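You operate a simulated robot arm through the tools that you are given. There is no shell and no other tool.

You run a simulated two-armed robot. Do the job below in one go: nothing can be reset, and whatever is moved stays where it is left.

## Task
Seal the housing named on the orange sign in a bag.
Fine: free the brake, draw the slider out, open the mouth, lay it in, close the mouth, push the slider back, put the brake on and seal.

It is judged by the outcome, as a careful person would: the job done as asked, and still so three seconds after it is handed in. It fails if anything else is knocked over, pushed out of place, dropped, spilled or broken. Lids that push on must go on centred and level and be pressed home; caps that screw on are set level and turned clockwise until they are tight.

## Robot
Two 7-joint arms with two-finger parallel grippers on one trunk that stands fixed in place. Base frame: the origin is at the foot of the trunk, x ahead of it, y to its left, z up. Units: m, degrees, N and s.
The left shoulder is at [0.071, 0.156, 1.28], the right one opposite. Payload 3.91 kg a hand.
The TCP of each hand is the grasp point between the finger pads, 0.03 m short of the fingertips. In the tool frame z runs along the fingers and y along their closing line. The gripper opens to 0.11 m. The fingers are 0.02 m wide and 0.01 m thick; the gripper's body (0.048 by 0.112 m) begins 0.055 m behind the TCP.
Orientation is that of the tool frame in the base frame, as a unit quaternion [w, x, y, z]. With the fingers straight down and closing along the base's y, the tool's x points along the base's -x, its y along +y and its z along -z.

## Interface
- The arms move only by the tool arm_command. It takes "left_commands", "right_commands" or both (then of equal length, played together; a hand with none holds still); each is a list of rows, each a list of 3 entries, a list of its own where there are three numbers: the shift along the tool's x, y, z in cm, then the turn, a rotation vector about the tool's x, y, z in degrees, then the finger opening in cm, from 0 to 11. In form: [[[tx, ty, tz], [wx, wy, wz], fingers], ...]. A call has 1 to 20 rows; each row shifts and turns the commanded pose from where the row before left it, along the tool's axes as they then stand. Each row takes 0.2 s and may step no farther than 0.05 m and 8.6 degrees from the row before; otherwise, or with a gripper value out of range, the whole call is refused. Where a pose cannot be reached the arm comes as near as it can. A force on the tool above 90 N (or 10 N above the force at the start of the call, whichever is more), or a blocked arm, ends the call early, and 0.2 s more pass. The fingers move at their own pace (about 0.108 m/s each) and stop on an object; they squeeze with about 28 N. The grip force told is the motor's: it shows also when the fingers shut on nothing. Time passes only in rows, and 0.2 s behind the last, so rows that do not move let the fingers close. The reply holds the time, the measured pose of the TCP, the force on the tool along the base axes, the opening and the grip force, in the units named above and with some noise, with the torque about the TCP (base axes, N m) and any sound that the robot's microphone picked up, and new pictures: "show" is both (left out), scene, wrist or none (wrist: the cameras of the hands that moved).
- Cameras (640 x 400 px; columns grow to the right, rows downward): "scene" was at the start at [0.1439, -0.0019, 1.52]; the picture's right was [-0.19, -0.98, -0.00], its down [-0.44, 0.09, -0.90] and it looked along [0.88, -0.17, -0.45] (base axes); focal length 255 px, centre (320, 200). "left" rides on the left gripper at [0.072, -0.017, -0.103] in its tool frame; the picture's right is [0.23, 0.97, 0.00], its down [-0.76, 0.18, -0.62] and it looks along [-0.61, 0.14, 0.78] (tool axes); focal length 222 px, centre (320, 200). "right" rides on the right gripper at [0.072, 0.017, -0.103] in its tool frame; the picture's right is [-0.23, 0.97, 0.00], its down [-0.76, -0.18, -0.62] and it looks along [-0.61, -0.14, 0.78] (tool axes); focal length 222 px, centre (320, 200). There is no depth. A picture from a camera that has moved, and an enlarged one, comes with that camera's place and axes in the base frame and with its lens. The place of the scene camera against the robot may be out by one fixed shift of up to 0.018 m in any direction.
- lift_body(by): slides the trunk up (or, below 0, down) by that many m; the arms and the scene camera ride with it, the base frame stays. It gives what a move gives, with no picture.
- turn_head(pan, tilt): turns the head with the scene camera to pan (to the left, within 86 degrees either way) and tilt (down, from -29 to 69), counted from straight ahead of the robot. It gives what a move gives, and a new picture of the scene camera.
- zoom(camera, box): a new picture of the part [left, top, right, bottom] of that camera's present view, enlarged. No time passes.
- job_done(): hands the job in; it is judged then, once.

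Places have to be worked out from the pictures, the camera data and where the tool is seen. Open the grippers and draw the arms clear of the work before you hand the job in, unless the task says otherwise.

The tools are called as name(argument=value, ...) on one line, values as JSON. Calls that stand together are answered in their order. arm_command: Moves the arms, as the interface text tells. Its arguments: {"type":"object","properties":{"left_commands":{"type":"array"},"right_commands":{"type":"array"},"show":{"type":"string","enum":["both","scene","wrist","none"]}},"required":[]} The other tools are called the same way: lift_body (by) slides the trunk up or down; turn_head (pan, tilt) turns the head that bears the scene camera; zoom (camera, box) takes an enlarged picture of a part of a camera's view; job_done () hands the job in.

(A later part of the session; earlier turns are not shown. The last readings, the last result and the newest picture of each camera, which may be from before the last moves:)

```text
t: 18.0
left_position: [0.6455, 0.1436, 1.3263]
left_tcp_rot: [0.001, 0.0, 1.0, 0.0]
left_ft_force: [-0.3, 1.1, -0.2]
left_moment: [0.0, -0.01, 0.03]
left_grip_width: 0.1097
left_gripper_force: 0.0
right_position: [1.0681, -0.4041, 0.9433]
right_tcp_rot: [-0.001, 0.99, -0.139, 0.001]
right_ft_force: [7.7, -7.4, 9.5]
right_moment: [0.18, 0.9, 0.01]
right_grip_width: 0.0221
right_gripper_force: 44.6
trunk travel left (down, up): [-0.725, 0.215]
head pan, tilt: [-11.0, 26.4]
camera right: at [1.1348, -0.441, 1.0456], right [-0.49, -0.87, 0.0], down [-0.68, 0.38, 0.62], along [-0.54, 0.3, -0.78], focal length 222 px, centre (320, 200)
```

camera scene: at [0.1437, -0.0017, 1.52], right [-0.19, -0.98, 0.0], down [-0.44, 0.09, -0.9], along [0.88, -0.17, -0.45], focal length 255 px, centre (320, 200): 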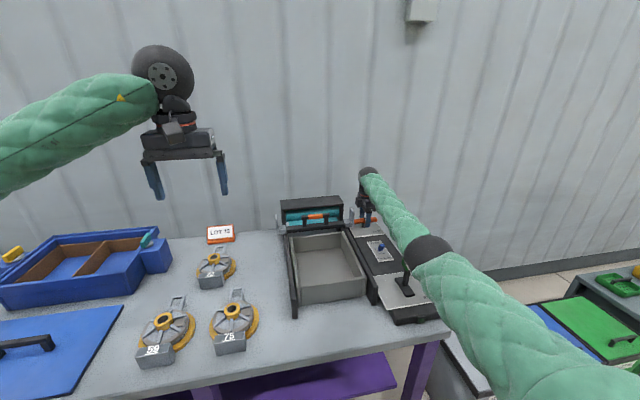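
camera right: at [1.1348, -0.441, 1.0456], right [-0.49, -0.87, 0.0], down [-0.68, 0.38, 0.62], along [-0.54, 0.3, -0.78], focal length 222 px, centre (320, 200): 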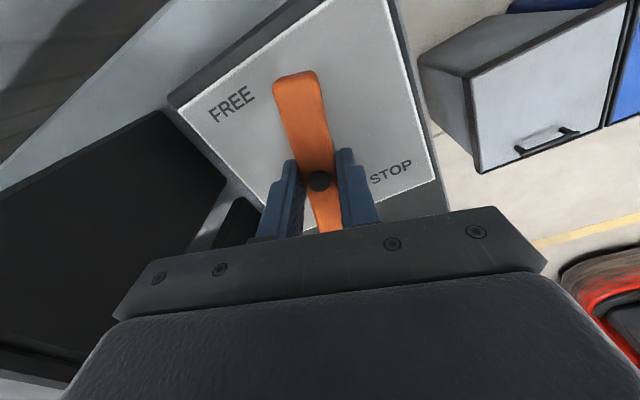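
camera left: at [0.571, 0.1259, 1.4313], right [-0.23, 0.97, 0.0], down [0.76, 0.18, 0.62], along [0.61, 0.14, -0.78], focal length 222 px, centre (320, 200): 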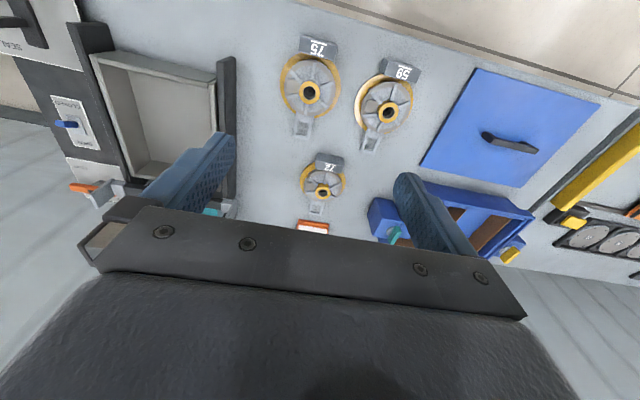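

At ~74°; I go on to about 90° in small steps.

arm_command(right_commands=[[[0, 0, 0], [0, 0, -4], 1], [[0, 0, 0], [0, 0, -4], 1], [[0, 0, 0], [0, 0, -4], 1], [[0, 0, 0], [0, 0, -4], 1], [[0, 0, 0], [0, 0, 0], 1]], show="wrist")

```text
t: 19.2
left_position: [0.6452, 0.1366, 1.326]
left_tcp_rot: [0.0, -0.001, 1.0, 0.002]
left_ft_force: [0.7, 0.4, -0.5]
left_moment: [0.0, 0.03, -0.01]
left_grip_width: 0.1101
left_gripper_force: 0.1
right_position: [1.0724, -0.4051, 0.9438]
right_tcp_rot: [0.003, 1.0, -0.015, 0.004]
right_ft_force: [-38.0, -65.1, -20.6]
right_moment: [-0.65, 0.39, 0.2]
right_grip_width: 0.0219
right_gripper_force: 44.9
right hand out of reach, approached as far as the arm can: row 4
trunk travel left (down, up): [-0.725, 0.215]
head pan, tilt: [-11.0, 26.4]
camera right: at [1.1444, -0.4235, 1.0476], right [-0.25, -0.97, 0.0], down [-0.76, 0.2, 0.62], along [-0.6, 0.15, -0.79], focal length 222 px, centre (320, 200)
```

right: 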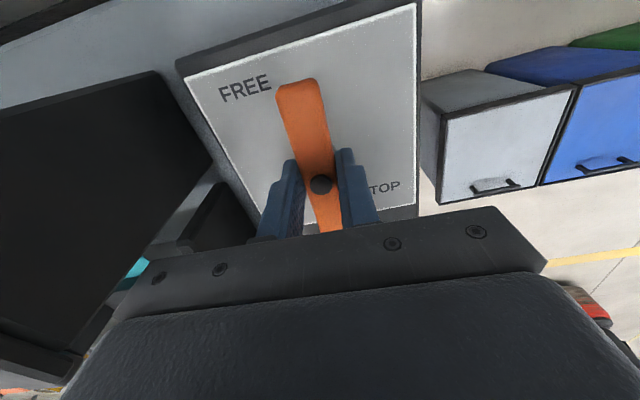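

The bar now lies along x pointing at FREE (~88°), but the arm is at its limit and side-loads the bar, so I release it by opening the fingers.

arm_command(right_commands=[[[0, 0, 0], [0, 0, 0], 5], [[0, 0, 0], [0, 0, 0], 5], [[0, 0, 0], [0, 0, 0], 5]], show="both")

```text
t: 20.0
left_position: [0.6455, 0.1437, 1.3267]
left_tcp_rot: [0.0, 0.0, 1.0, 0.0]
left_ft_force: [-0.1, 0.4, -0.1]
left_moment: [-0.02, 0.01, 0.0]
left_grip_width: 0.11
left_gripper_force: 0.1
right_position: [1.0742, -0.3892, 0.9505]
right_tcp_rot: [0.0, 1.0, -0.009, 0.006]
right_ft_force: [3.1, -9.6, 5.5]
right_moment: [-0.38, 0.1, 0.13]
right_grip_width: 0.0548
right_gripper_force: 4.1
trunk travel left (down, up): [-0.725, 0.215]
head pan, tilt: [-11.0, 26.4]
camera scene: at [0.1441, -0.0005, 1.5201], right [-0.19, -0.98, 0.0], down [-0.44, 0.08, -0.9], along [0.88, -0.17, -0.45], focal length 255 px, centre (320, 200)
camera right: at [1.1461, -0.407, 1.0535], right [-0.24, -0.97, 0.0], down [-0.77, 0.19, 0.61], along [-0.59, 0.15, -0.79], focal length 222 px, centre (320, 200)
```

scene: 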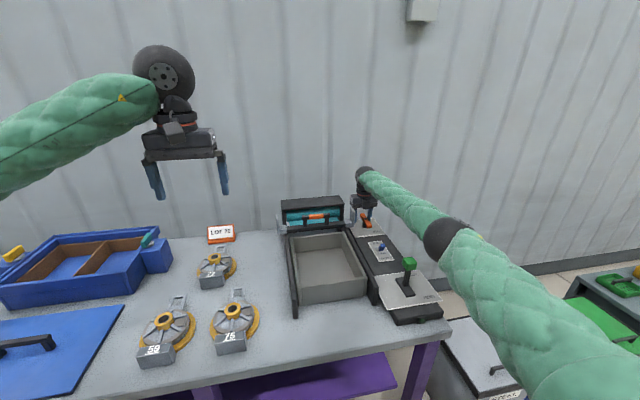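
right: 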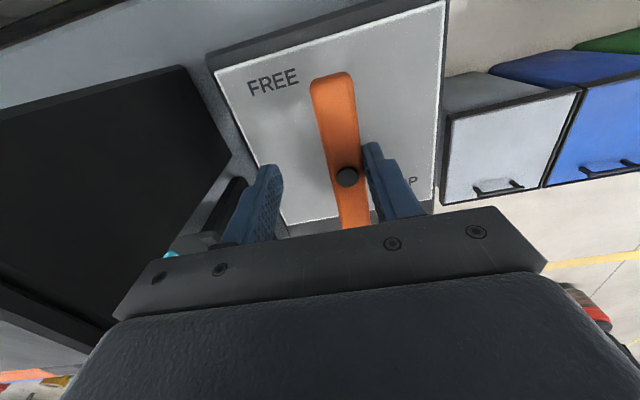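

The bar stays at FREE after release. I lift the hand straight up off it.

arm_command(right_commands=[[[0, 0, -1.5], [0, 0, 0], 7], [[0, 0, -2], [0, 0, 0], 7], [[0, 0, -3], [0, 0, 0], 7], [[0, 0, -4], [0, 0, 0], 7], [[0, 0, -4], [0, 0, 0], 7], [[0, 0, -4], [0, 0, 0], 7], [[0, 0, 0], [0, 0, 0], 7]], show="both")

```text
t: 21.6
left_position: [0.645, 0.1441, 1.3252]
left_tcp_rot: [-0.001, 0.0, 1.0, 0.0]
left_ft_force: [0.7, -0.3, -0.5]
left_moment: [-0.01, 0.03, -0.01]
left_grip_width: 0.1103
left_gripper_force: 0.0
right_position: [1.0744, -0.3892, 1.133]
right_tcp_rot: [0.0, 1.0, 0.0, -0.001]
right_ft_force: [1.0, 1.0, 0.6]
right_moment: [0.02, 0.04, 0.01]
right_grip_width: 0.07
right_gripper_force: 0.1
trunk travel left (down, up): [-0.725, 0.215]
head pan, tilt: [-11.0, 26.4]
camera scene: at [0.1449, -0.0021, 1.5198], right [-0.19, -0.98, 0.0], down [-0.44, 0.09, -0.9], along [0.88, -0.17, -0.45], focal length 255 px, centre (320, 200)
camera right: at [1.1487, -0.4066, 1.2359], right [-0.23, -0.97, 0.0], down [-0.76, 0.18, 0.62], along [-0.61, 0.14, -0.78], focal length 222 px, centre (320, 200)
```

scene: 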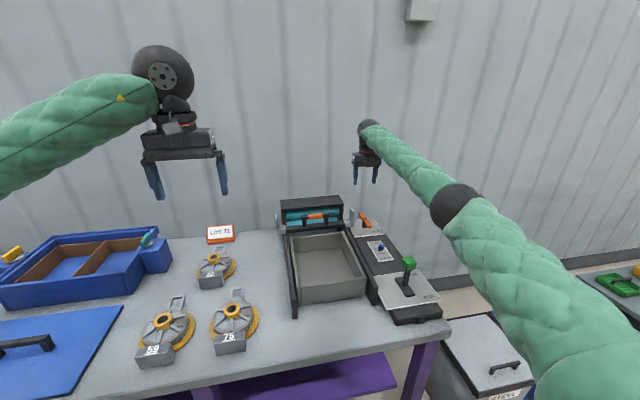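
right: 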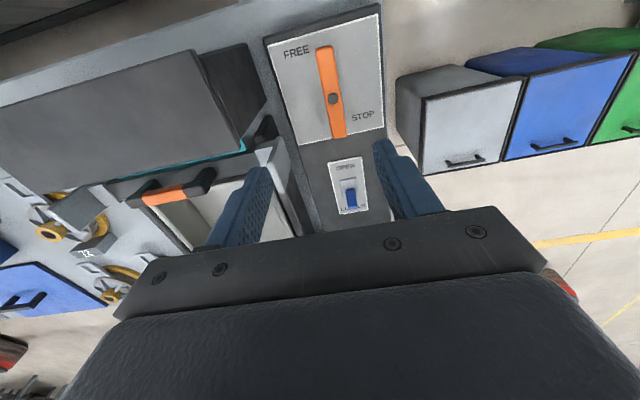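

The brake now reads FREE. I zoom on the slider handle and the film box to plan the grip on the handle.

zoom(camera="right", box=[60, 100, 320, 250])

zoom(camera="right", box=[260, 0, 400, 220])

zoom(camera="scene", box=[270, 185, 390, 260])

```text
2.46 times, centred on (190, 175) of right
camera zoom: at [1.1487, -0.4066, 1.2359], right [-0.23, -0.97, 0.0], down [-0.76, 0.18, 0.62], along [-0.61, 0.14, -0.78], focal length 547 px, centre (640, 262)
```

zoom: 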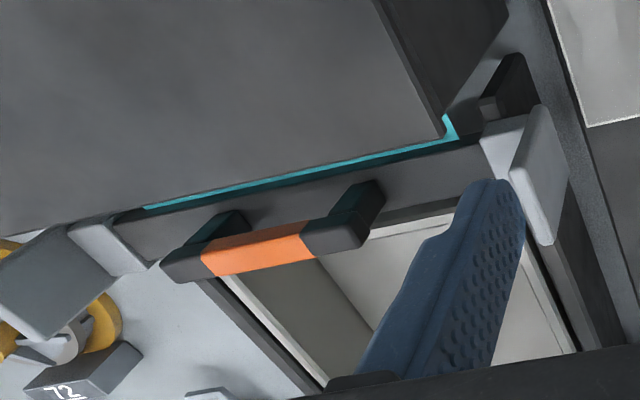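

```text
1.82 times, centred on (330, 110) of right
camera zoom: at [1.1487, -0.4066, 1.2359], right [-0.23, -0.97, 0.0], down [-0.76, 0.18, 0.62], along [-0.61, 0.14, -0.78], focal length 404 px, centre (302, 364)
```

zoom: 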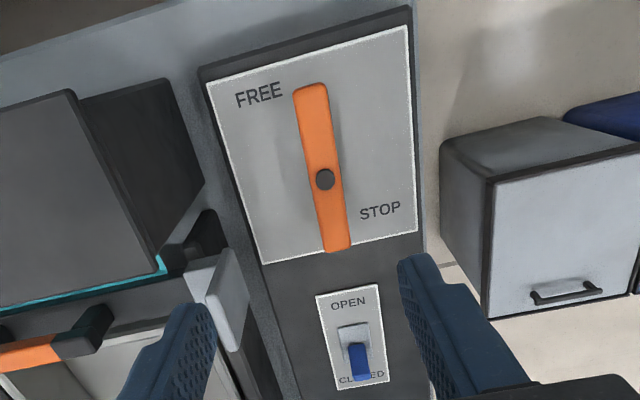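

```text
5.33 times, centred on (330, 222) of scene
camera zoom: at [0.1449, -0.0021, 1.5198], right [-0.19, -0.98, 0.0], down [-0.44, 0.09, -0.9], along [0.88, -0.17, -0.45], focal length 1362 px, centre (267, 80)
```

zoom: 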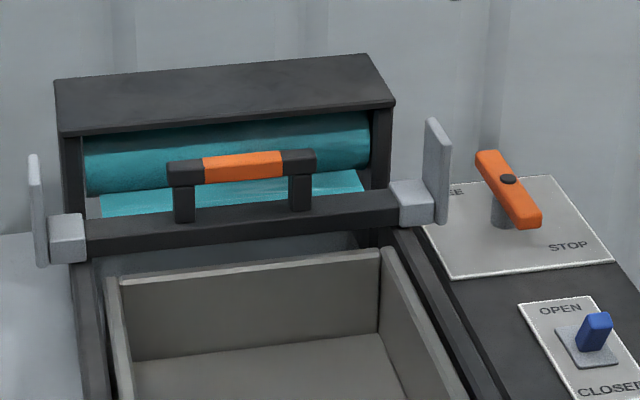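

The cover's front edge is at about x 1.07, z 1.025, leaving room behind the handle at [1.020, -0.166, 1.00]. I yaw the right hand back so its fingers close along x, then go over the handle.

arm_command(right_commands=[[[0, 0, -1], [0, 0, 8.2], 6], [[0, 0, -1], [0, 0, 8.2], 6], [[0, 0, 0], [0, 0, 8.2], 6], [[0, 0, 0], [0, 0, 8.2], 6], [[0, 0, 0], [0, 0, 8.2], 6], [[0, 0, 0], [0, 0, 8.2], 6], [[0, 0, 0], [0, 0, 8.2], 6], [[0, 0, 0], [0, 0, 8.2], 6], [[0, 0, 0], [0, 0, 8.2], 6], [[0, 0, 0], [0, 0, 8.2], 6], [[0, 0, 0], [0, 0, 8], 6], [[-3.7, 1, 0], [0, 0, 0], 5], [[-3.7, 1, 0], [0, 0, 0], 5], [[-3.7, 1, 0], [0, 0, 0], 5], [[-3.7, 1, 0], [0, 0, 0], 5], [[-3.8, 1, 0], [0, 0, 0], 5], [[-3.8, 0.5, 0], [0, 0, 0], 5], [[0, 0, 0], [0, 0, 0], 5]], show="both")

```text
t: 25.4
left_position: [0.6456, 0.1424, 1.3257]
left_tcp_rot: [0.0, 0.0, 1.0, 0.0]
left_ft_force: [0.1, -0.3, -0.6]
left_moment: [0.03, 0.0, 0.02]
left_grip_width: 0.1102
left_gripper_force: 0.1
right_position: [1.0187, -0.1686, 1.1562]
right_tcp_rot: [0.0, 0.707, -0.707, 0.0]
right_ft_force: [0.4, -0.1, 0.0]
right_moment: [-0.03, 0.02, 0.03]
right_grip_width: 0.05
right_gripper_force: 0.0
trunk travel left (down, up): [-0.725, 0.215]
head pan, tilt: [-11.0, 26.4]
camera scene: at [0.1441, -0.0027, 1.52], right [-0.19, -0.98, 0.0], down [-0.44, 0.09, -0.9], along [0.88, -0.17, -0.45], focal length 255 px, centre (320, 200)
camera right: at [1.0026, -0.2405, 1.2577], right [-0.97, 0.23, 0.0], down [0.18, 0.76, 0.62], along [0.14, 0.61, -0.78], focal length 222 px, centre (320, 200)
```

scene: 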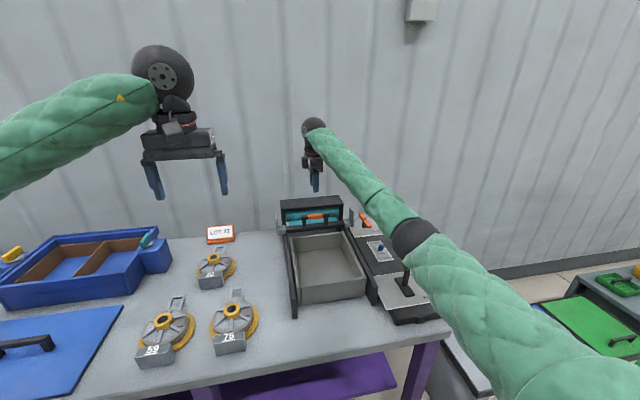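
right: 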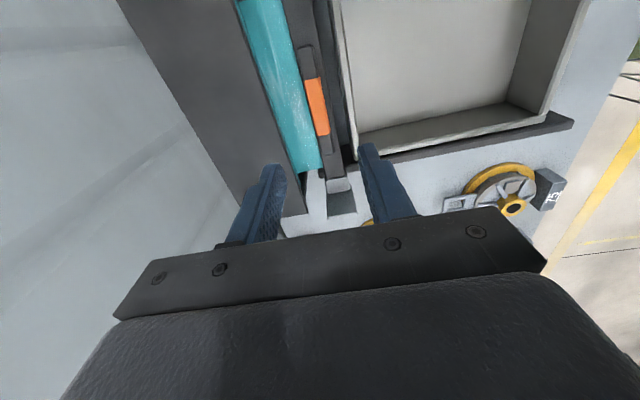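

zoom(camera="right", box=[210, 0, 400, 220])

```text
1.82 times, centred on (305, 110) of right
camera zoom: at [1.0026, -0.2405, 1.2577], right [-0.97, 0.23, 0.0], down [0.18, 0.76, 0.62], along [0.14, 0.61, -0.78], focal length 404 px, centre (347, 364)
```

zoom: 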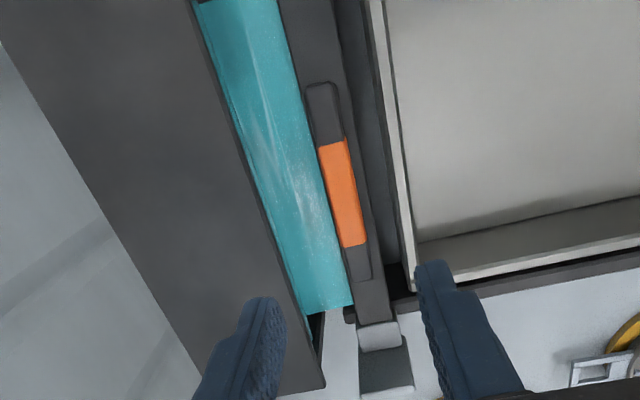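

The handle sits right over the slider bar, with ~4 cm to the cover. I narrow to 4 cm and descend to z≈1.006 around the orange grip.

arm_command(right_commands=[[[0.2, 0, 3], [0, 0, 0], 4], [[0, 0, 3], [0, 0, 0], 4], [[0, 0, 3], [0, 0, 0], 4], [[0, 0, 2], [0, 0, 0], 4], [[0, 0, 2], [0, 0, 0], 4], [[0, 0, 1], [0, 0, 0], 4], [[0, 0, 0.9], [0, 0, 0], 4], [[0, 0, 0], [0, 0, 0], 4]], show="both")

```text
t: 27.2
left_position: [0.6447, 0.1422, 1.3259]
left_tcp_rot: [-0.001, 0.0, 1.0, 0.0]
left_ft_force: [0.7, 0.4, 0.4]
left_moment: [-0.01, -0.03, -0.04]
left_grip_width: 0.11
left_gripper_force: 0.0
right_position: [1.0186, -0.1663, 1.0043]
right_tcp_rot: [0.0, -0.707, 0.708, 0.0]
right_ft_force: [0.1, -0.4, 0.7]
right_moment: [0.02, -0.02, -0.03]
right_grip_width: 0.0401
right_gripper_force: 0.2
trunk travel left (down, up): [-0.725, 0.215]
head pan, tilt: [-11.0, 26.4]
camera scene: at [0.144, -0.0015, 1.52], right [-0.19, -0.98, 0.0], down [-0.44, 0.08, -0.9], along [0.88, -0.17, -0.45], focal length 255 px, centre (320, 200)
camera right: at [1.0033, -0.2397, 1.1072], right [-0.97, 0.23, 0.0], down [0.18, 0.76, 0.62], along [0.14, 0.61, -0.78], focal length 222 px, centre (320, 200)
```

scene: 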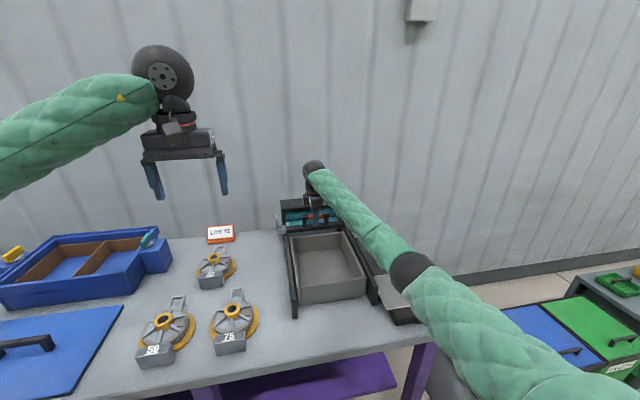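
right: 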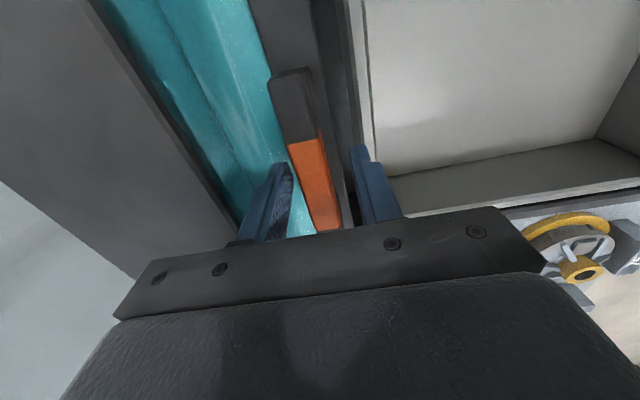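

Fingers straddle the orange grip with no contact. I close on it.

arm_command(right_commands=[[[0, 0, 0], [0, 0, 0], 2.5], [[0, 0, 0], [0, 0, 0], 1], [[0, 0, 0], [0, 0, 0], 1], [[0, 0, 0], [0, 0, 0], 1]], show="wrist")

zoom(camera="scene", box=[270, 150, 470, 340])

```text
t: 28.2
left_position: [0.6466, 0.1434, 1.3243]
left_tcp_rot: [0.0, -0.002, 1.0, -0.001]
left_ft_force: [0.6, -0.9, 0.3]
left_moment: [-0.01, -0.01, -0.01]
left_grip_width: 0.1101
left_gripper_force: 0.0
right_position: [1.0189, -0.1671, 1.0039]
right_tcp_rot: [0.0, -0.707, 0.707, 0.0]
right_ft_force: [-0.7, 0.5, -1.0]
right_moment: [0.08, 0.07, -0.29]
right_grip_width: 0.0158
right_gripper_force: 44.9
trunk travel left (down, up): [-0.725, 0.215]
head pan, tilt: [-11.0, 26.4]
camera right: at [1.0035, -0.2397, 1.1071], right [-0.97, 0.23, 0.0], down [0.18, 0.76, 0.62], along [0.14, 0.61, -0.78], focal length 222 px, centre (320, 200)
```

right: 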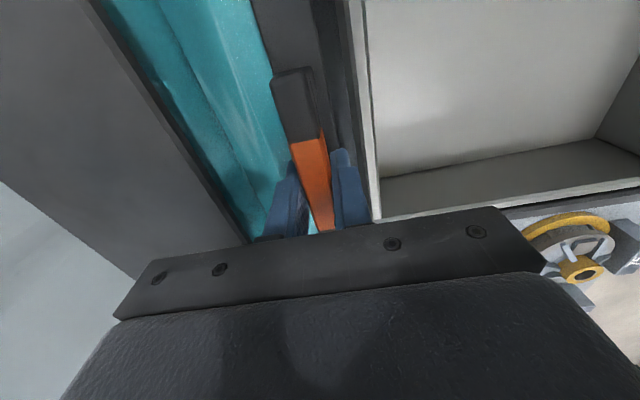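

```text
2.11 times, centred on (370, 245) of scene
camera zoom: at [0.1442, -0.0015, 1.52], right [-0.19, -0.98, 0.0], down [-0.44, 0.08, -0.9], along [0.88, -0.17, -0.45], focal length 538 px, centre (215, 105)
```

zoom: 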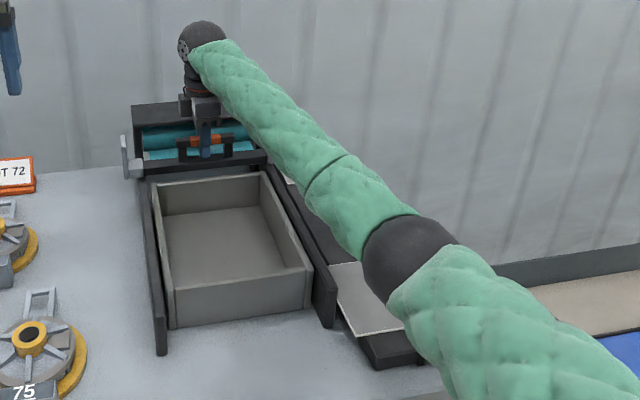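

Grip is firm (1.6 cm). I pull the slider 1 cm towards me and read the force.

arm_command(right_commands=[[[0, 0.5, 0], [0, 0, 0], 1], [[0, 0.5, 0], [0, 0, 0], 1], [[0, 0, 0], [0, 0, 0], 1]], show="wrist")

```text
t: 29.0
left_position: [0.6456, 0.1423, 1.3257]
left_tcp_rot: [0.0, 0.0, 1.0, 0.0]
left_ft_force: [0.4, 0.5, -0.2]
left_moment: [-0.04, -0.01, 0.01]
left_grip_width: 0.1101
left_gripper_force: 0.1
right_position: [1.0083, -0.1671, 1.005]
right_tcp_rot: [0.0, -0.707, 0.707, 0.001]
right_ft_force: [0.7, 2.4, 0.7]
right_moment: [0.19, 0.18, -0.25]
right_grip_width: 0.0159
right_gripper_force: 44.8
trunk travel left (down, up): [-0.725, 0.215]
head pan, tilt: [-11.0, 26.4]
camera right: at [0.9932, -0.2397, 1.1071], right [-0.97, 0.23, 0.0], down [0.18, 0.76, 0.62], along [0.14, 0.61, -0.78], focal length 222 px, centre (320, 200)
```

right: 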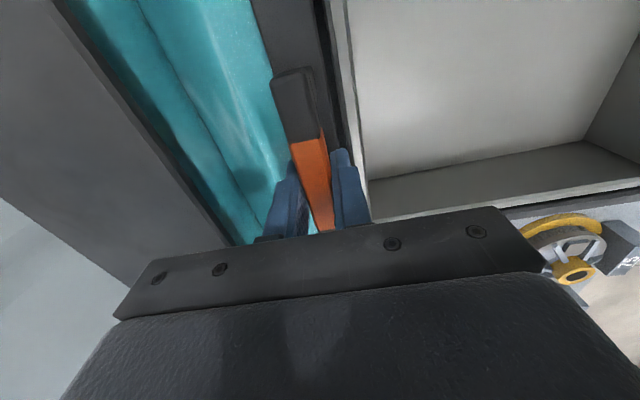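

The slider moves with almost no force. I pull on 10 cm at a moderate pace.

arm_command(right_commands=[[[0, 1.5, 0], [0, 0, 0], 1], [[0, 1.5, 0], [0, 0, 0], 1], [[0, 1.5, 0], [0, 0, 0], 1], [[0, 1.5, 0], [0, 0, 0], 1], [[0, 1.5, 0], [0, 0, 0], 1], [[0, 1.5, 0], [0, 0, 0], 1], [[0, 1, 0], [0, 0, 0], 1], [[0, 0, 0], [0, 0, 0], 1]], show="both")

```text
t: 30.8
left_position: [0.6452, 0.1439, 1.3252]
left_tcp_rot: [0.0, -0.001, 1.0, 0.0]
left_ft_force: [-0.2, -0.2, -0.3]
left_moment: [-0.01, -0.04, 0.0]
left_grip_width: 0.1101
left_gripper_force: 0.1
right_position: [0.9086, -0.1671, 1.004]
right_tcp_rot: [0.001, 0.707, -0.707, 0.0]
right_ft_force: [0.2, 7.1, -5.8]
right_moment: [0.49, 0.1, -0.17]
right_grip_width: 0.016
right_gripper_force: 45.1
trunk travel left (down, up): [-0.725, 0.215]
head pan, tilt: [-11.0, 26.4]
camera scene: at [0.1446, -0.0009, 1.5199], right [-0.19, -0.98, 0.0], down [-0.44, 0.08, -0.9], along [0.88, -0.17, -0.45], focal length 255 px, centre (320, 200)
camera right: at [0.8925, -0.2397, 1.1072], right [-0.97, 0.23, 0.0], down [0.18, 0.76, 0.62], along [0.14, 0.61, -0.78], focal length 222 px, centre (320, 200)
```

scene: 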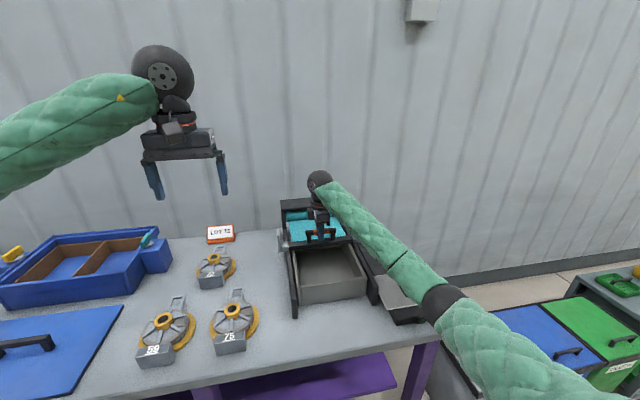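
right: 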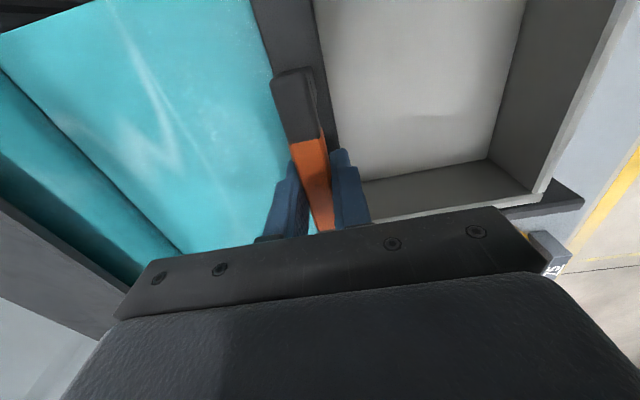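

The film follows the slider. I check the forearm's clearance to the green lever from the left camera before pulling further.

zoom(camera="left", box=[0, 0, 240, 200])

zoom(camera="scene", box=[270, 150, 510, 350])

```text
2.00 times, centred on (120, 100) of left
camera zoom: at [0.5723, 0.1281, 1.4305], right [-0.23, 0.97, 0.0], down [0.76, 0.18, 0.62], along [0.61, 0.14, -0.78], focal length 444 px, centre (720, 400)
```

zoom: 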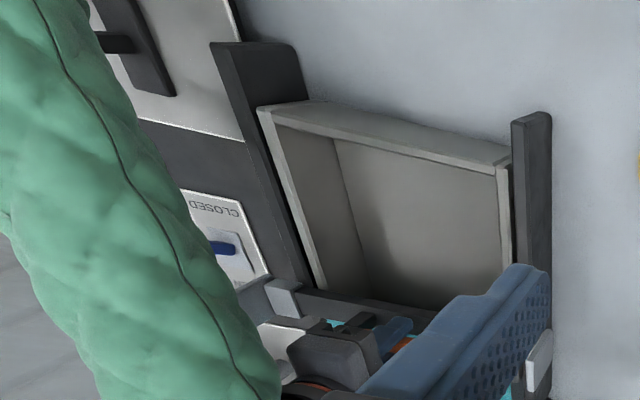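

```text
2.00 times, centred on (390, 250) of scene
camera zoom: at [0.1446, -0.0009, 1.5199], right [-0.19, -0.98, 0.0], down [-0.44, 0.08, -0.9], along [0.88, -0.17, -0.45], focal length 511 px, centre (180, 100)
```

zoom: 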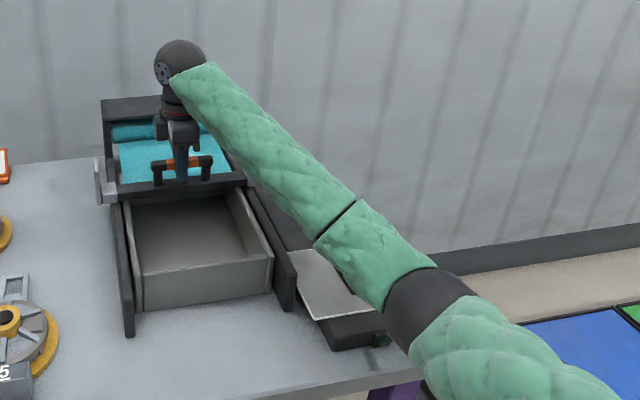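

The forearm passes left of and above the lever with clearance, and moves away from it as I pull. I pull 10 cm more, easing a hair in +y.

arm_command(right_commands=[[[-0.05, 1.5, 0], [0, 0, 0], 1], [[0, 1.5, 0], [0, 0, 0], 1], [[0, 1.5, 0], [0, 0, 0], 1], [[0, 1.5, 0], [0, 0, 0], 1], [[0, 1.5, 0], [0, 0, 0], 1], [[0, 1.5, 0], [0, 0, 0], 1], [[0, 1, 0], [0, 0, 0], 1], [[0, 0, 0], [0, 0, 0], 1]], show="both")

```text
t: 32.6
left_position: [0.6469, 0.1444, 1.3254]
left_tcp_rot: [-0.001, 0.0, 1.0, 0.0]
left_ft_force: [-1.1, -0.5, 0.7]
left_moment: [-0.02, 0.01, -0.02]
left_grip_width: 0.1103
left_gripper_force: 0.1
right_position: [0.8085, -0.1668, 1.0043]
right_tcp_rot: [0.001, 0.707, -0.707, -0.001]
right_ft_force: [-0.9, 11.2, -16.4]
right_moment: [0.29, 0.01, -0.21]
right_grip_width: 0.0154
right_gripper_force: 45.0
trunk travel left (down, up): [-0.725, 0.215]
head pan, tilt: [-11.0, 26.4]
camera scene: at [0.1454, -0.0009, 1.5198], right [-0.19, -0.98, 0.0], down [-0.44, 0.08, -0.89], along [0.88, -0.17, -0.45], focal length 255 px, centre (320, 200)
camera right: at [0.7937, -0.2397, 1.1072], right [-0.97, 0.23, 0.0], down [0.18, 0.76, 0.62], along [0.14, 0.61, -0.78], focal length 222 px, centre (320, 200)
```

scene: 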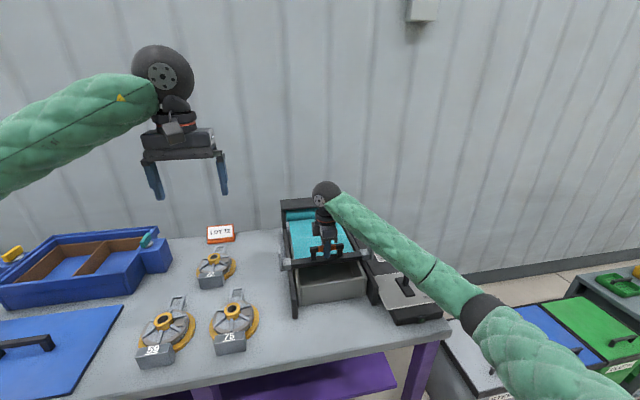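
right: 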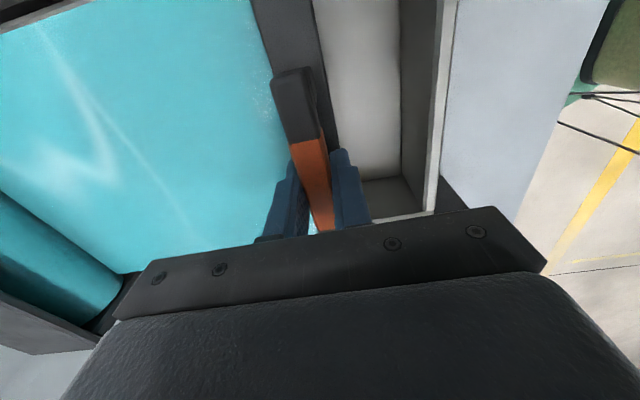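

Small side forces (11 N y, -16 N z) have built up, so I correct by ~1 mm and keep drawing the slider out.

arm_command(right_commands=[[[-0.08, 1, 0.1], [0, 0, 0], 1], [[0, 1.5, 0], [0, 0, 0], 1], [[0, 1.5, 0], [0, 0, 0], 1], [[0, 1.5, 0], [0, 0, 0], 1], [[0, 1, 0], [0, 0, 0], 1], [[0, 0, 0], [0, 0, 0], 1]], show="both")

```text
t: 34.0
left_position: [0.645, 0.1428, 1.3257]
left_tcp_rot: [0.0, 0.0, 1.0, 0.0]
left_ft_force: [-0.4, -0.3, 0.1]
left_moment: [-0.01, -0.01, 0.02]
left_grip_width: 0.1101
left_gripper_force: 0.0
right_position: [0.7438, -0.1679, 1.0051]
right_tcp_rot: [0.0, 0.707, -0.707, 0.0]
right_ft_force: [0.8, -1.6, 2.3]
right_moment: [-0.29, -0.06, 0.05]
right_grip_width: 0.0158
right_gripper_force: 45.1
trunk travel left (down, up): [-0.725, 0.215]
head pan, tilt: [-11.0, 26.4]
camera scene: at [0.144, -0.0017, 1.5201], right [-0.19, -0.98, 0.0], down [-0.44, 0.09, -0.9], along [0.88, -0.17, -0.45], focal length 255 px, centre (320, 200)
camera right: at [0.7282, -0.2398, 1.1071], right [-0.97, 0.23, 0.0], down [0.18, 0.76, 0.62], along [0.14, 0.61, -0.78], focal length 222 px, centre (320, 200)
```

scene: 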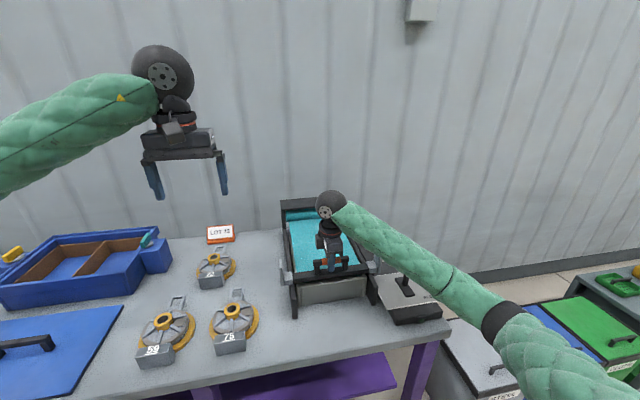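
right: 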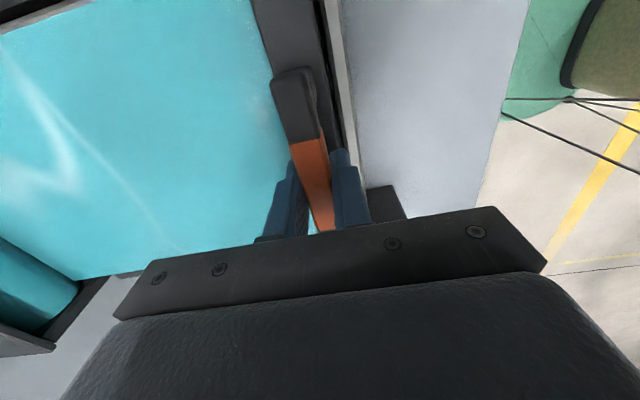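

The slider is nearly over the tray's near wall. I pull on in small steps to feel for the end stop.

arm_command(right_commands=[[[0, 0.7, 0], [0, 0, 0], 1], [[0, 0.7, 0], [0, 0, 0], 1], [[0, 0.6, 0], [0, 0, 0], 1], [[0, 0, 0], [0, 0, 0], 1]], show="both")

```text
t: 35.0
left_position: [0.646, 0.142, 1.3272]
left_tcp_rot: [0.0, 0.001, 1.0, 0.0]
left_ft_force: [0.0, 0.5, -0.5]
left_moment: [0.0, -0.02, 0.01]
left_grip_width: 0.1102
left_gripper_force: 0.1
right_position: [0.7224, -0.1665, 1.0047]
right_tcp_rot: [0.0, 0.707, -0.707, 0.0]
right_ft_force: [-0.5, -2.2, -0.4]
right_moment: [0.01, 0.15, -0.2]
right_grip_width: 0.0161
right_gripper_force: 45.5
trunk travel left (down, up): [-0.725, 0.215]
head pan, tilt: [-11.0, 26.4]
camera scene: at [0.144, -0.0018, 1.52], right [-0.19, -0.98, 0.0], down [-0.44, 0.09, -0.9], along [0.88, -0.17, -0.45], focal length 255 px, centre (320, 200)
camera right: at [0.7074, -0.2398, 1.1071], right [-0.97, 0.23, 0.0], down [0.18, 0.76, 0.62], along [0.14, 0.61, -0.78], focal length 222 px, centre (320, 200)
```

scene: 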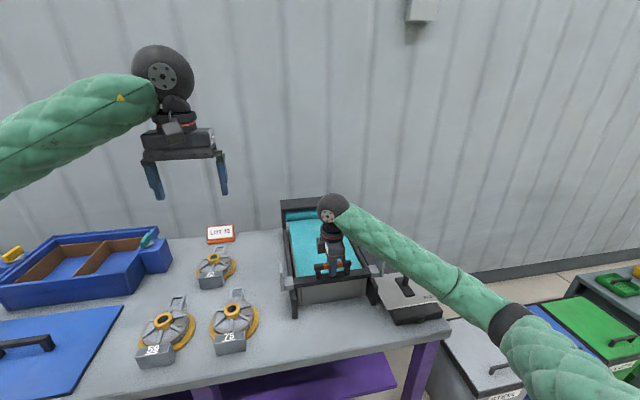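
right: 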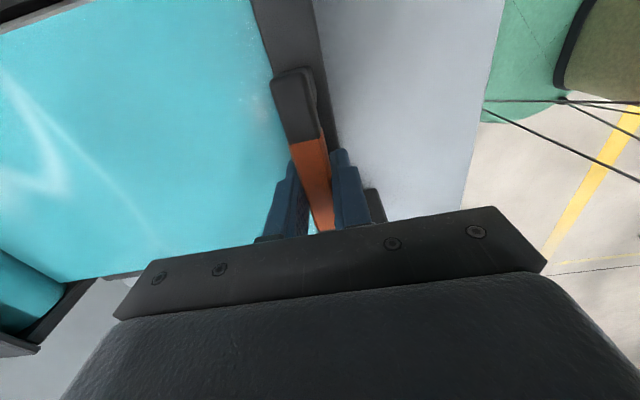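

Still free; I continue in small steps toward the rail ends (at about x 0.665).

arm_command(right_commands=[[[0, 0.5, 0], [0, 0, 0], 1], [[0, 0.5, 0], [0, 0, 0], 1], [[0, 0.5, 0], [0, 0, 0], 1], [[0, 0, 0], [0, 0, 0], 1]], show="both")

zoom(camera="scene", box=[270, 190, 430, 330])

```text
t: 36.0
left_position: [0.6452, 0.1428, 1.3262]
left_tcp_rot: [0.0, 0.0, 1.0, 0.0]
left_ft_force: [0.2, -0.6, 0.2]
left_moment: [-0.02, 0.01, -0.02]
left_grip_width: 0.1098
left_gripper_force: 0.0
right_position: [0.7086, -0.1673, 1.0047]
right_tcp_rot: [0.0, -0.707, 0.707, -0.001]
right_ft_force: [-0.1, -6.3, -0.5]
right_moment: [-0.47, -0.04, 0.06]
right_grip_width: 0.0157
right_gripper_force: 45.4
trunk travel left (down, up): [-0.725, 0.215]
head pan, tilt: [-11.0, 26.4]
camera scene: at [0.144, -0.0023, 1.52], right [-0.19, -0.98, 0.0], down [-0.44, 0.09, -0.9], along [0.88, -0.17, -0.45], focal length 255 px, centre (320, 200)
camera right: at [0.6928, -0.2398, 1.1071], right [-0.97, 0.23, 0.0], down [0.18, 0.76, 0.62], along [0.14, 0.61, -0.78], focal length 222 px, centre (320, 200)
```

scene: 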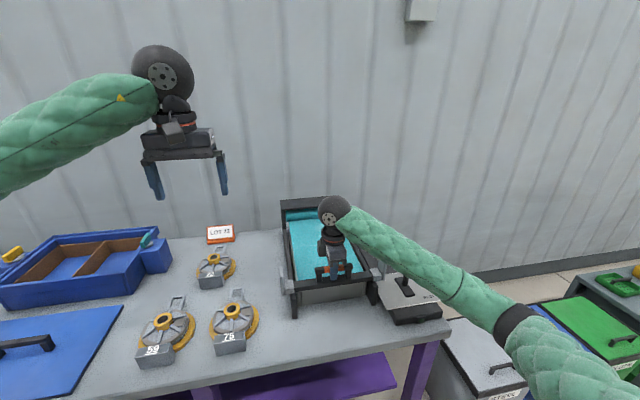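
right: 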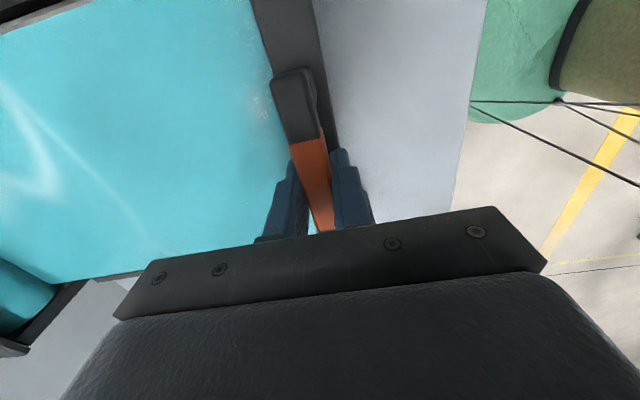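

```text
2.86 times, centred on (350, 260) of scene
camera zoom: at [0.144, -0.0023, 1.52], right [-0.19, -0.98, 0.0], down [-0.44, 0.09, -0.9], along [0.88, -0.17, -0.45], focal length 730 px, centre (234, 29)
```

zoom: 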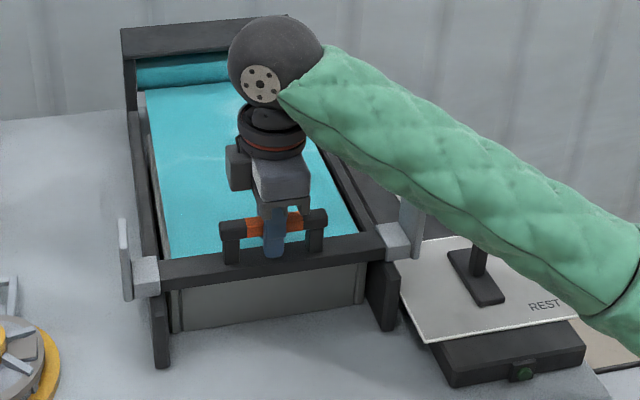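

The slider is now past the tray's near wall, and the forearm clears the lever by several cm. I continue gently towards the stop.

arm_command(right_commands=[[[0.04, 0.5, 0], [0, 0, 0], 1], [[0, 0.5, 0], [0, 0, 0], 1], [[0, 0, 0], [0, 0, 0], 1]], show="wrist")

zoom(camera="scene", box=[270, 190, 430, 330])

```text
t: 36.8
left_position: [0.6508, 0.1441, 1.3221]
left_tcp_rot: [-0.004, 0.0, 1.0, -0.002]
left_ft_force: [0.9, 0.0, -0.8]
left_moment: [0.03, -0.01, 0.01]
left_grip_width: 0.1098
left_gripper_force: 0.2
right_position: [0.7066, -0.1668, 1.0042]
right_tcp_rot: [0.004, -0.703, 0.711, -0.001]
right_ft_force: [69.5, 13.0, -12.7]
right_moment: [1.4, 0.02, 0.97]
right_grip_width: 0.016
right_gripper_force: 45.2
trunk travel left (down, up): [-0.725, 0.215]
head pan, tilt: [-11.0, 26.4]
stopped in row 3 (right hand): the force on the tool passed its limit at 93 N (the readings are from after the stop); the commanded pose is now the measured one
camera right: at [0.6905, -0.2401, 1.1067], right [-0.97, 0.24, -0.01], down [0.18, 0.76, 0.63], along [0.15, 0.61, -0.78], focal length 222 px, centre (320, 200)
```

right: 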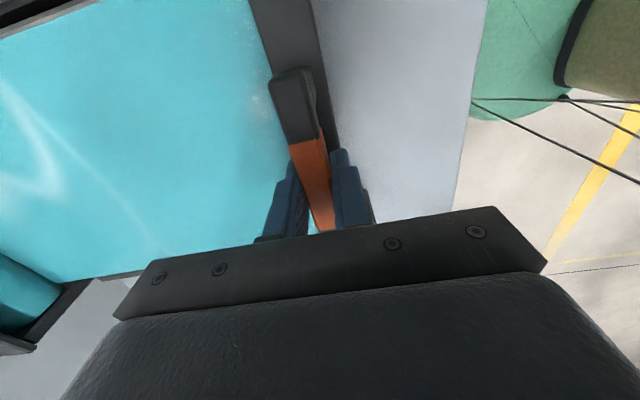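

```text
2.86 times, centred on (350, 260) of scene
camera zoom: at [0.1524, 0.0008, 1.5185], right [-0.19, -0.98, 0.0], down [-0.44, 0.08, -0.89], along [0.88, -0.17, -0.45], focal length 730 px, centre (234, 29)
```

zoom: 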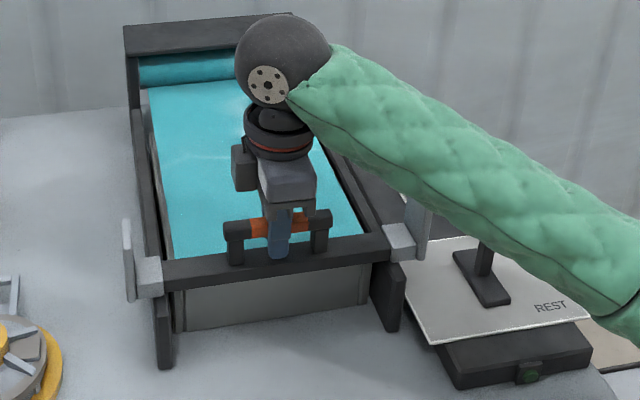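

The slider hit its end stop at x≈0.707. I hold to let the force settle, then read it.

arm_command(right_commands=[[[0, 0, 0], [0, 0, 0], 1], [[0, 0, 0], [0, 0, 0], 1]], show="none")

```text
t: 37.4
left_position: [0.6526, 0.1456, 1.3211]
left_tcp_rot: [-0.003, 0.001, 1.0, -0.001]
left_ft_force: [0.2, 0.4, -0.4]
left_moment: [0.03, -0.02, 0.01]
left_grip_width: 0.1099
left_gripper_force: 0.1
right_position: [0.7082, -0.1673, 1.0037]
right_tcp_rot: [0.002, -0.705, 0.709, 0.0]
right_ft_force: [80.4, 17.0, -7.8]
right_moment: [1.37, -0.13, 0.77]
right_grip_width: 0.0158
right_gripper_force: 44.8
trunk travel left (down, up): [-0.725, 0.215]
head pan, tilt: [-11.0, 26.4]
```

There is still 80 N of pull against the stop, so I back off 5 mm to relieve it.

arm_command(right_commands=[[[0, -0.25, 0], [0, 0, 0], 1], [[0, -0.25, 0], [0, 0, 0], 1], [[0, 0, 0], [0, 0, 0], 1]], show="none")

```text
t: 38.2
left_position: [0.6485, 0.1449, 1.3234]
left_tcp_rot: [-0.002, 0.001, 1.0, -0.001]
left_ft_force: [-0.4, 0.5, -0.1]
left_moment: [0.01, -0.02, 0.01]
left_grip_width: 0.11
left_gripper_force: 0.0
right_position: [0.7079, -0.1675, 1.0049]
right_tcp_rot: [0.001, -0.705, 0.709, -0.001]
right_ft_force: [44.7, 27.3, -9.8]
right_moment: [1.02, -0.03, 0.68]
right_grip_width: 0.0161
right_gripper_force: 45.2
trunk travel left (down, up): [-0.725, 0.215]
head pan, tilt: [-11.0, 26.4]
```

Force is halved; I back off a little more in x and y, then open the fingers.

arm_command(right_commands=[[[-0.15, -0.3, 0], [0, 0, 0], 1], [[-0.05, -0.1, 0], [0, 0, 0], 1], [[0, 0, 0], [0, 0, 0], 1]], show="none")

```text
t: 39.0
left_position: [0.6478, 0.1424, 1.3244]
left_tcp_rot: [-0.001, 0.0, 1.0, 0.0]
left_ft_force: [-0.4, -0.1, 0.7]
left_moment: [0.01, -0.01, 0.01]
left_grip_width: 0.1103
left_gripper_force: 0.1
right_position: [0.7113, -0.1669, 1.0052]
right_tcp_rot: [0.001, -0.704, 0.71, 0.0]
right_ft_force: [-0.5, 0.3, -33.9]
right_moment: [-0.86, 0.11, 0.92]
right_grip_width: 0.0158
right_gripper_force: 45.0
trunk travel left (down, up): [-0.725, 0.215]
head pan, tilt: [-11.0, 26.4]
```

The x force is gone but the slider came ~3 mm off the stop and there's a vertical load; I move 2.5 mm back towards me and 2 mm down.

arm_command(right_commands=[[[0, 0.25, 0.2], [0, 0, 0], 1], [[0, 0, 0.05], [0, 0, 0], 1], [[0, 0, 0], [0, 0, 0], 1]], show="none")

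```text
t: 39.8
left_position: [0.6471, 0.1421, 1.3246]
left_tcp_rot: [-0.002, 0.0, 1.0, -0.001]
left_ft_force: [0.0, 0.3, -0.3]
left_moment: [0.01, -0.01, -0.04]
left_grip_width: 0.1098
left_gripper_force: 0.1
right_position: [0.7073, -0.1663, 1.0063]
right_tcp_rot: [0.003, -0.705, 0.71, -0.001]
right_ft_force: [1.1, -0.8, -19.5]
right_moment: [-0.38, 0.2, 0.91]
right_grip_width: 0.016
right_gripper_force: 44.9
trunk travel left (down, up): [-0.725, 0.215]
head pan, tilt: [-11.0, 26.4]
```

The slider is at its stop with little load. I open the fingers and lift the right hand away.

arm_command(right_commands=[[[0, 0, 0], [0, 0, 0], 3], [[0, 0, 0], [0, 0, 0], 4], [[0, 0, 0], [0, 0, 0], 4]], show="both")

```text
t: 40.6
left_position: [0.6439, 0.1419, 1.3261]
left_tcp_rot: [0.0, 0.001, 1.0, 0.0]
left_ft_force: [0.3, 0.0, -0.2]
left_moment: [0.01, -0.02, 0.01]
left_grip_width: 0.1099
left_gripper_force: 0.1
right_position: [0.7065, -0.166, 1.0063]
right_tcp_rot: [0.004, -0.704, 0.71, -0.003]
right_ft_force: [0.0, -0.6, 0.1]
right_moment: [0.01, 0.02, 0.01]
right_grip_width: 0.0401
right_gripper_force: 0.0
trunk travel left (down, up): [-0.725, 0.215]
head pan, tilt: [-11.0, 26.4]
camera scene: at [0.1434, -0.0015, 1.5201], right [-0.19, -0.98, 0.0], down [-0.44, 0.08, -0.9], along [0.88, -0.17, -0.45], focal length 255 px, centre (320, 200)
camera right: at [0.6894, -0.2397, 1.1083], right [-0.97, 0.23, -0.01], down [0.18, 0.76, 0.63], along [0.15, 0.61, -0.78], focal length 222 px, centre (320, 200)
```

scene: 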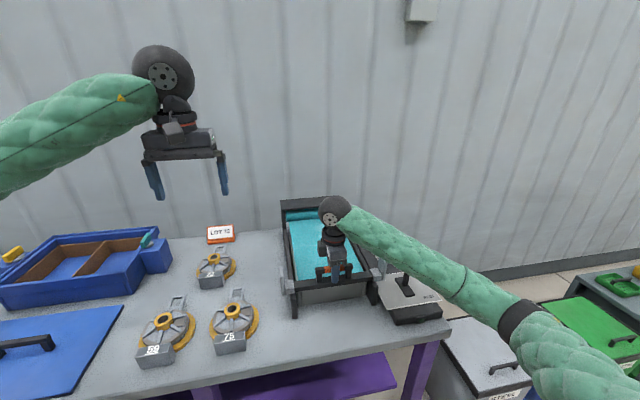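
right: 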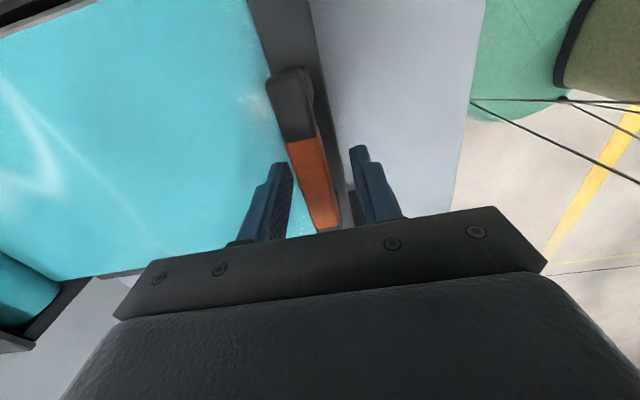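

The handle is free of the fingers. I raise the trunk 0.15 m, which lifts both hands straight up and gives the elbow more clearance over the green lever for the next steps.

lift_body(by=0.15)

turn_head(pan=-15, tilt=38)

```text
t: 42.4
left_position: [0.6432, 0.1425, 1.4756]
left_tcp_rot: [0.0, 0.0, 1.0, 0.0]
left_ft_force: [-1.2, 0.2, 0.0]
left_moment: [0.03, 0.0, -0.03]
left_grip_width: 0.1102
left_gripper_force: 0.0
right_position: [0.7068, -0.1672, 1.1548]
right_tcp_rot: [0.003, -0.705, 0.71, -0.002]
right_ft_force: [0.5, 0.6, 0.2]
right_moment: [-0.01, 0.02, 0.03]
right_grip_width: 0.04
right_gripper_force: 0.0
trunk travel left (down, up): [-0.875, 0.065]
head pan, tilt: [-11.0, 26.4]
```

```text
t: 43.1
left_position: [0.6446, 0.1424, 1.4759]
left_tcp_rot: [0.0, 0.0, 1.0, 0.0]
left_ft_force: [0.0, 0.3, -0.1]
left_moment: [0.03, 0.01, 0.0]
left_grip_width: 0.1099
left_gripper_force: 0.1
right_position: [0.706, -0.1675, 1.1555]
right_tcp_rot: [0.003, -0.704, 0.71, -0.002]
right_ft_force: [0.4, 0.1, 0.2]
right_moment: [0.03, 0.01, 0.01]
right_grip_width: 0.04
right_gripper_force: 0.1
trunk travel left (down, up): [-0.875, 0.065]
head pan, tilt: [-15.0, 38.0]
camera scene: at [0.1376, -0.0064, 1.652], right [-0.26, -0.97, 0.0], down [-0.59, 0.16, -0.79], along [0.76, -0.2, -0.62], focal length 255 px, centre (320, 200)
```

scene: 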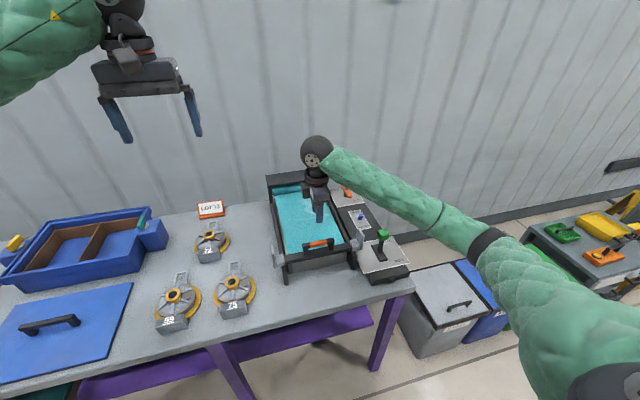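

The film now covers the tray. I move the right hand, fingers closed, over to just on the near side of the blue toggle (tip at about [0.878, -0.403, 0.936]).

arm_command(right_commands=[[[3.9, -2.2, 0], [0, 0, 0], 2], [[3.9, -2.2, 0], [0, 0, 0], 0], [[3.9, -2.2, 0], [0, 0, 0], 0], [[3.9, -2.2, 0], [0, 0, 0], 0], [[3.9, -2.2, 0], [0, 0, 0], 0], [[3.9, -2.2, 0], [0, 0, 0], 0], [[0, 0, 0], [0, 0, 0], 0]], show="both")

```text
t: 44.7
left_position: [0.6447, 0.1429, 1.4758]
left_tcp_rot: [0.0, -0.001, 1.0, 0.0]
left_ft_force: [0.3, 0.0, 0.6]
left_moment: [0.02, 0.0, 0.03]
left_grip_width: 0.1099
left_gripper_force: 0.0
right_position: [0.8379, -0.4025, 1.158]
right_tcp_rot: [0.004, -0.705, 0.709, -0.002]
right_ft_force: [-0.5, -0.3, -0.2]
right_moment: [0.02, -0.01, -0.02]
right_grip_width: 0.0002
right_gripper_force: 28.0
trunk travel left (down, up): [-0.875, 0.065]
head pan, tilt: [-15.0, 38.0]
camera scene: at [0.1372, -0.0062, 1.6519], right [-0.26, -0.97, 0.0], down [-0.6, 0.16, -0.79], along [0.76, -0.2, -0.62], focal length 255 px, centre (320, 200)
camera right: at [0.8203, -0.4751, 1.2599], right [-0.97, 0.23, -0.01], down [0.18, 0.76, 0.63], along [0.15, 0.61, -0.78], focal length 222 px, centre (320, 200)
```

scene: 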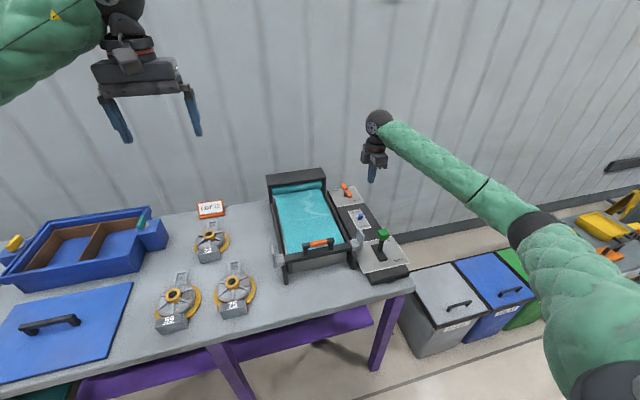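
right: 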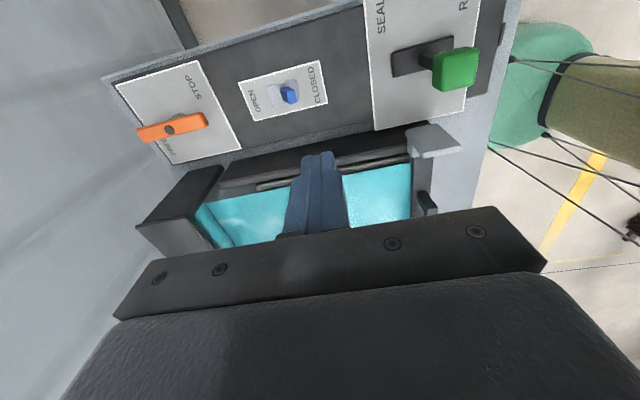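

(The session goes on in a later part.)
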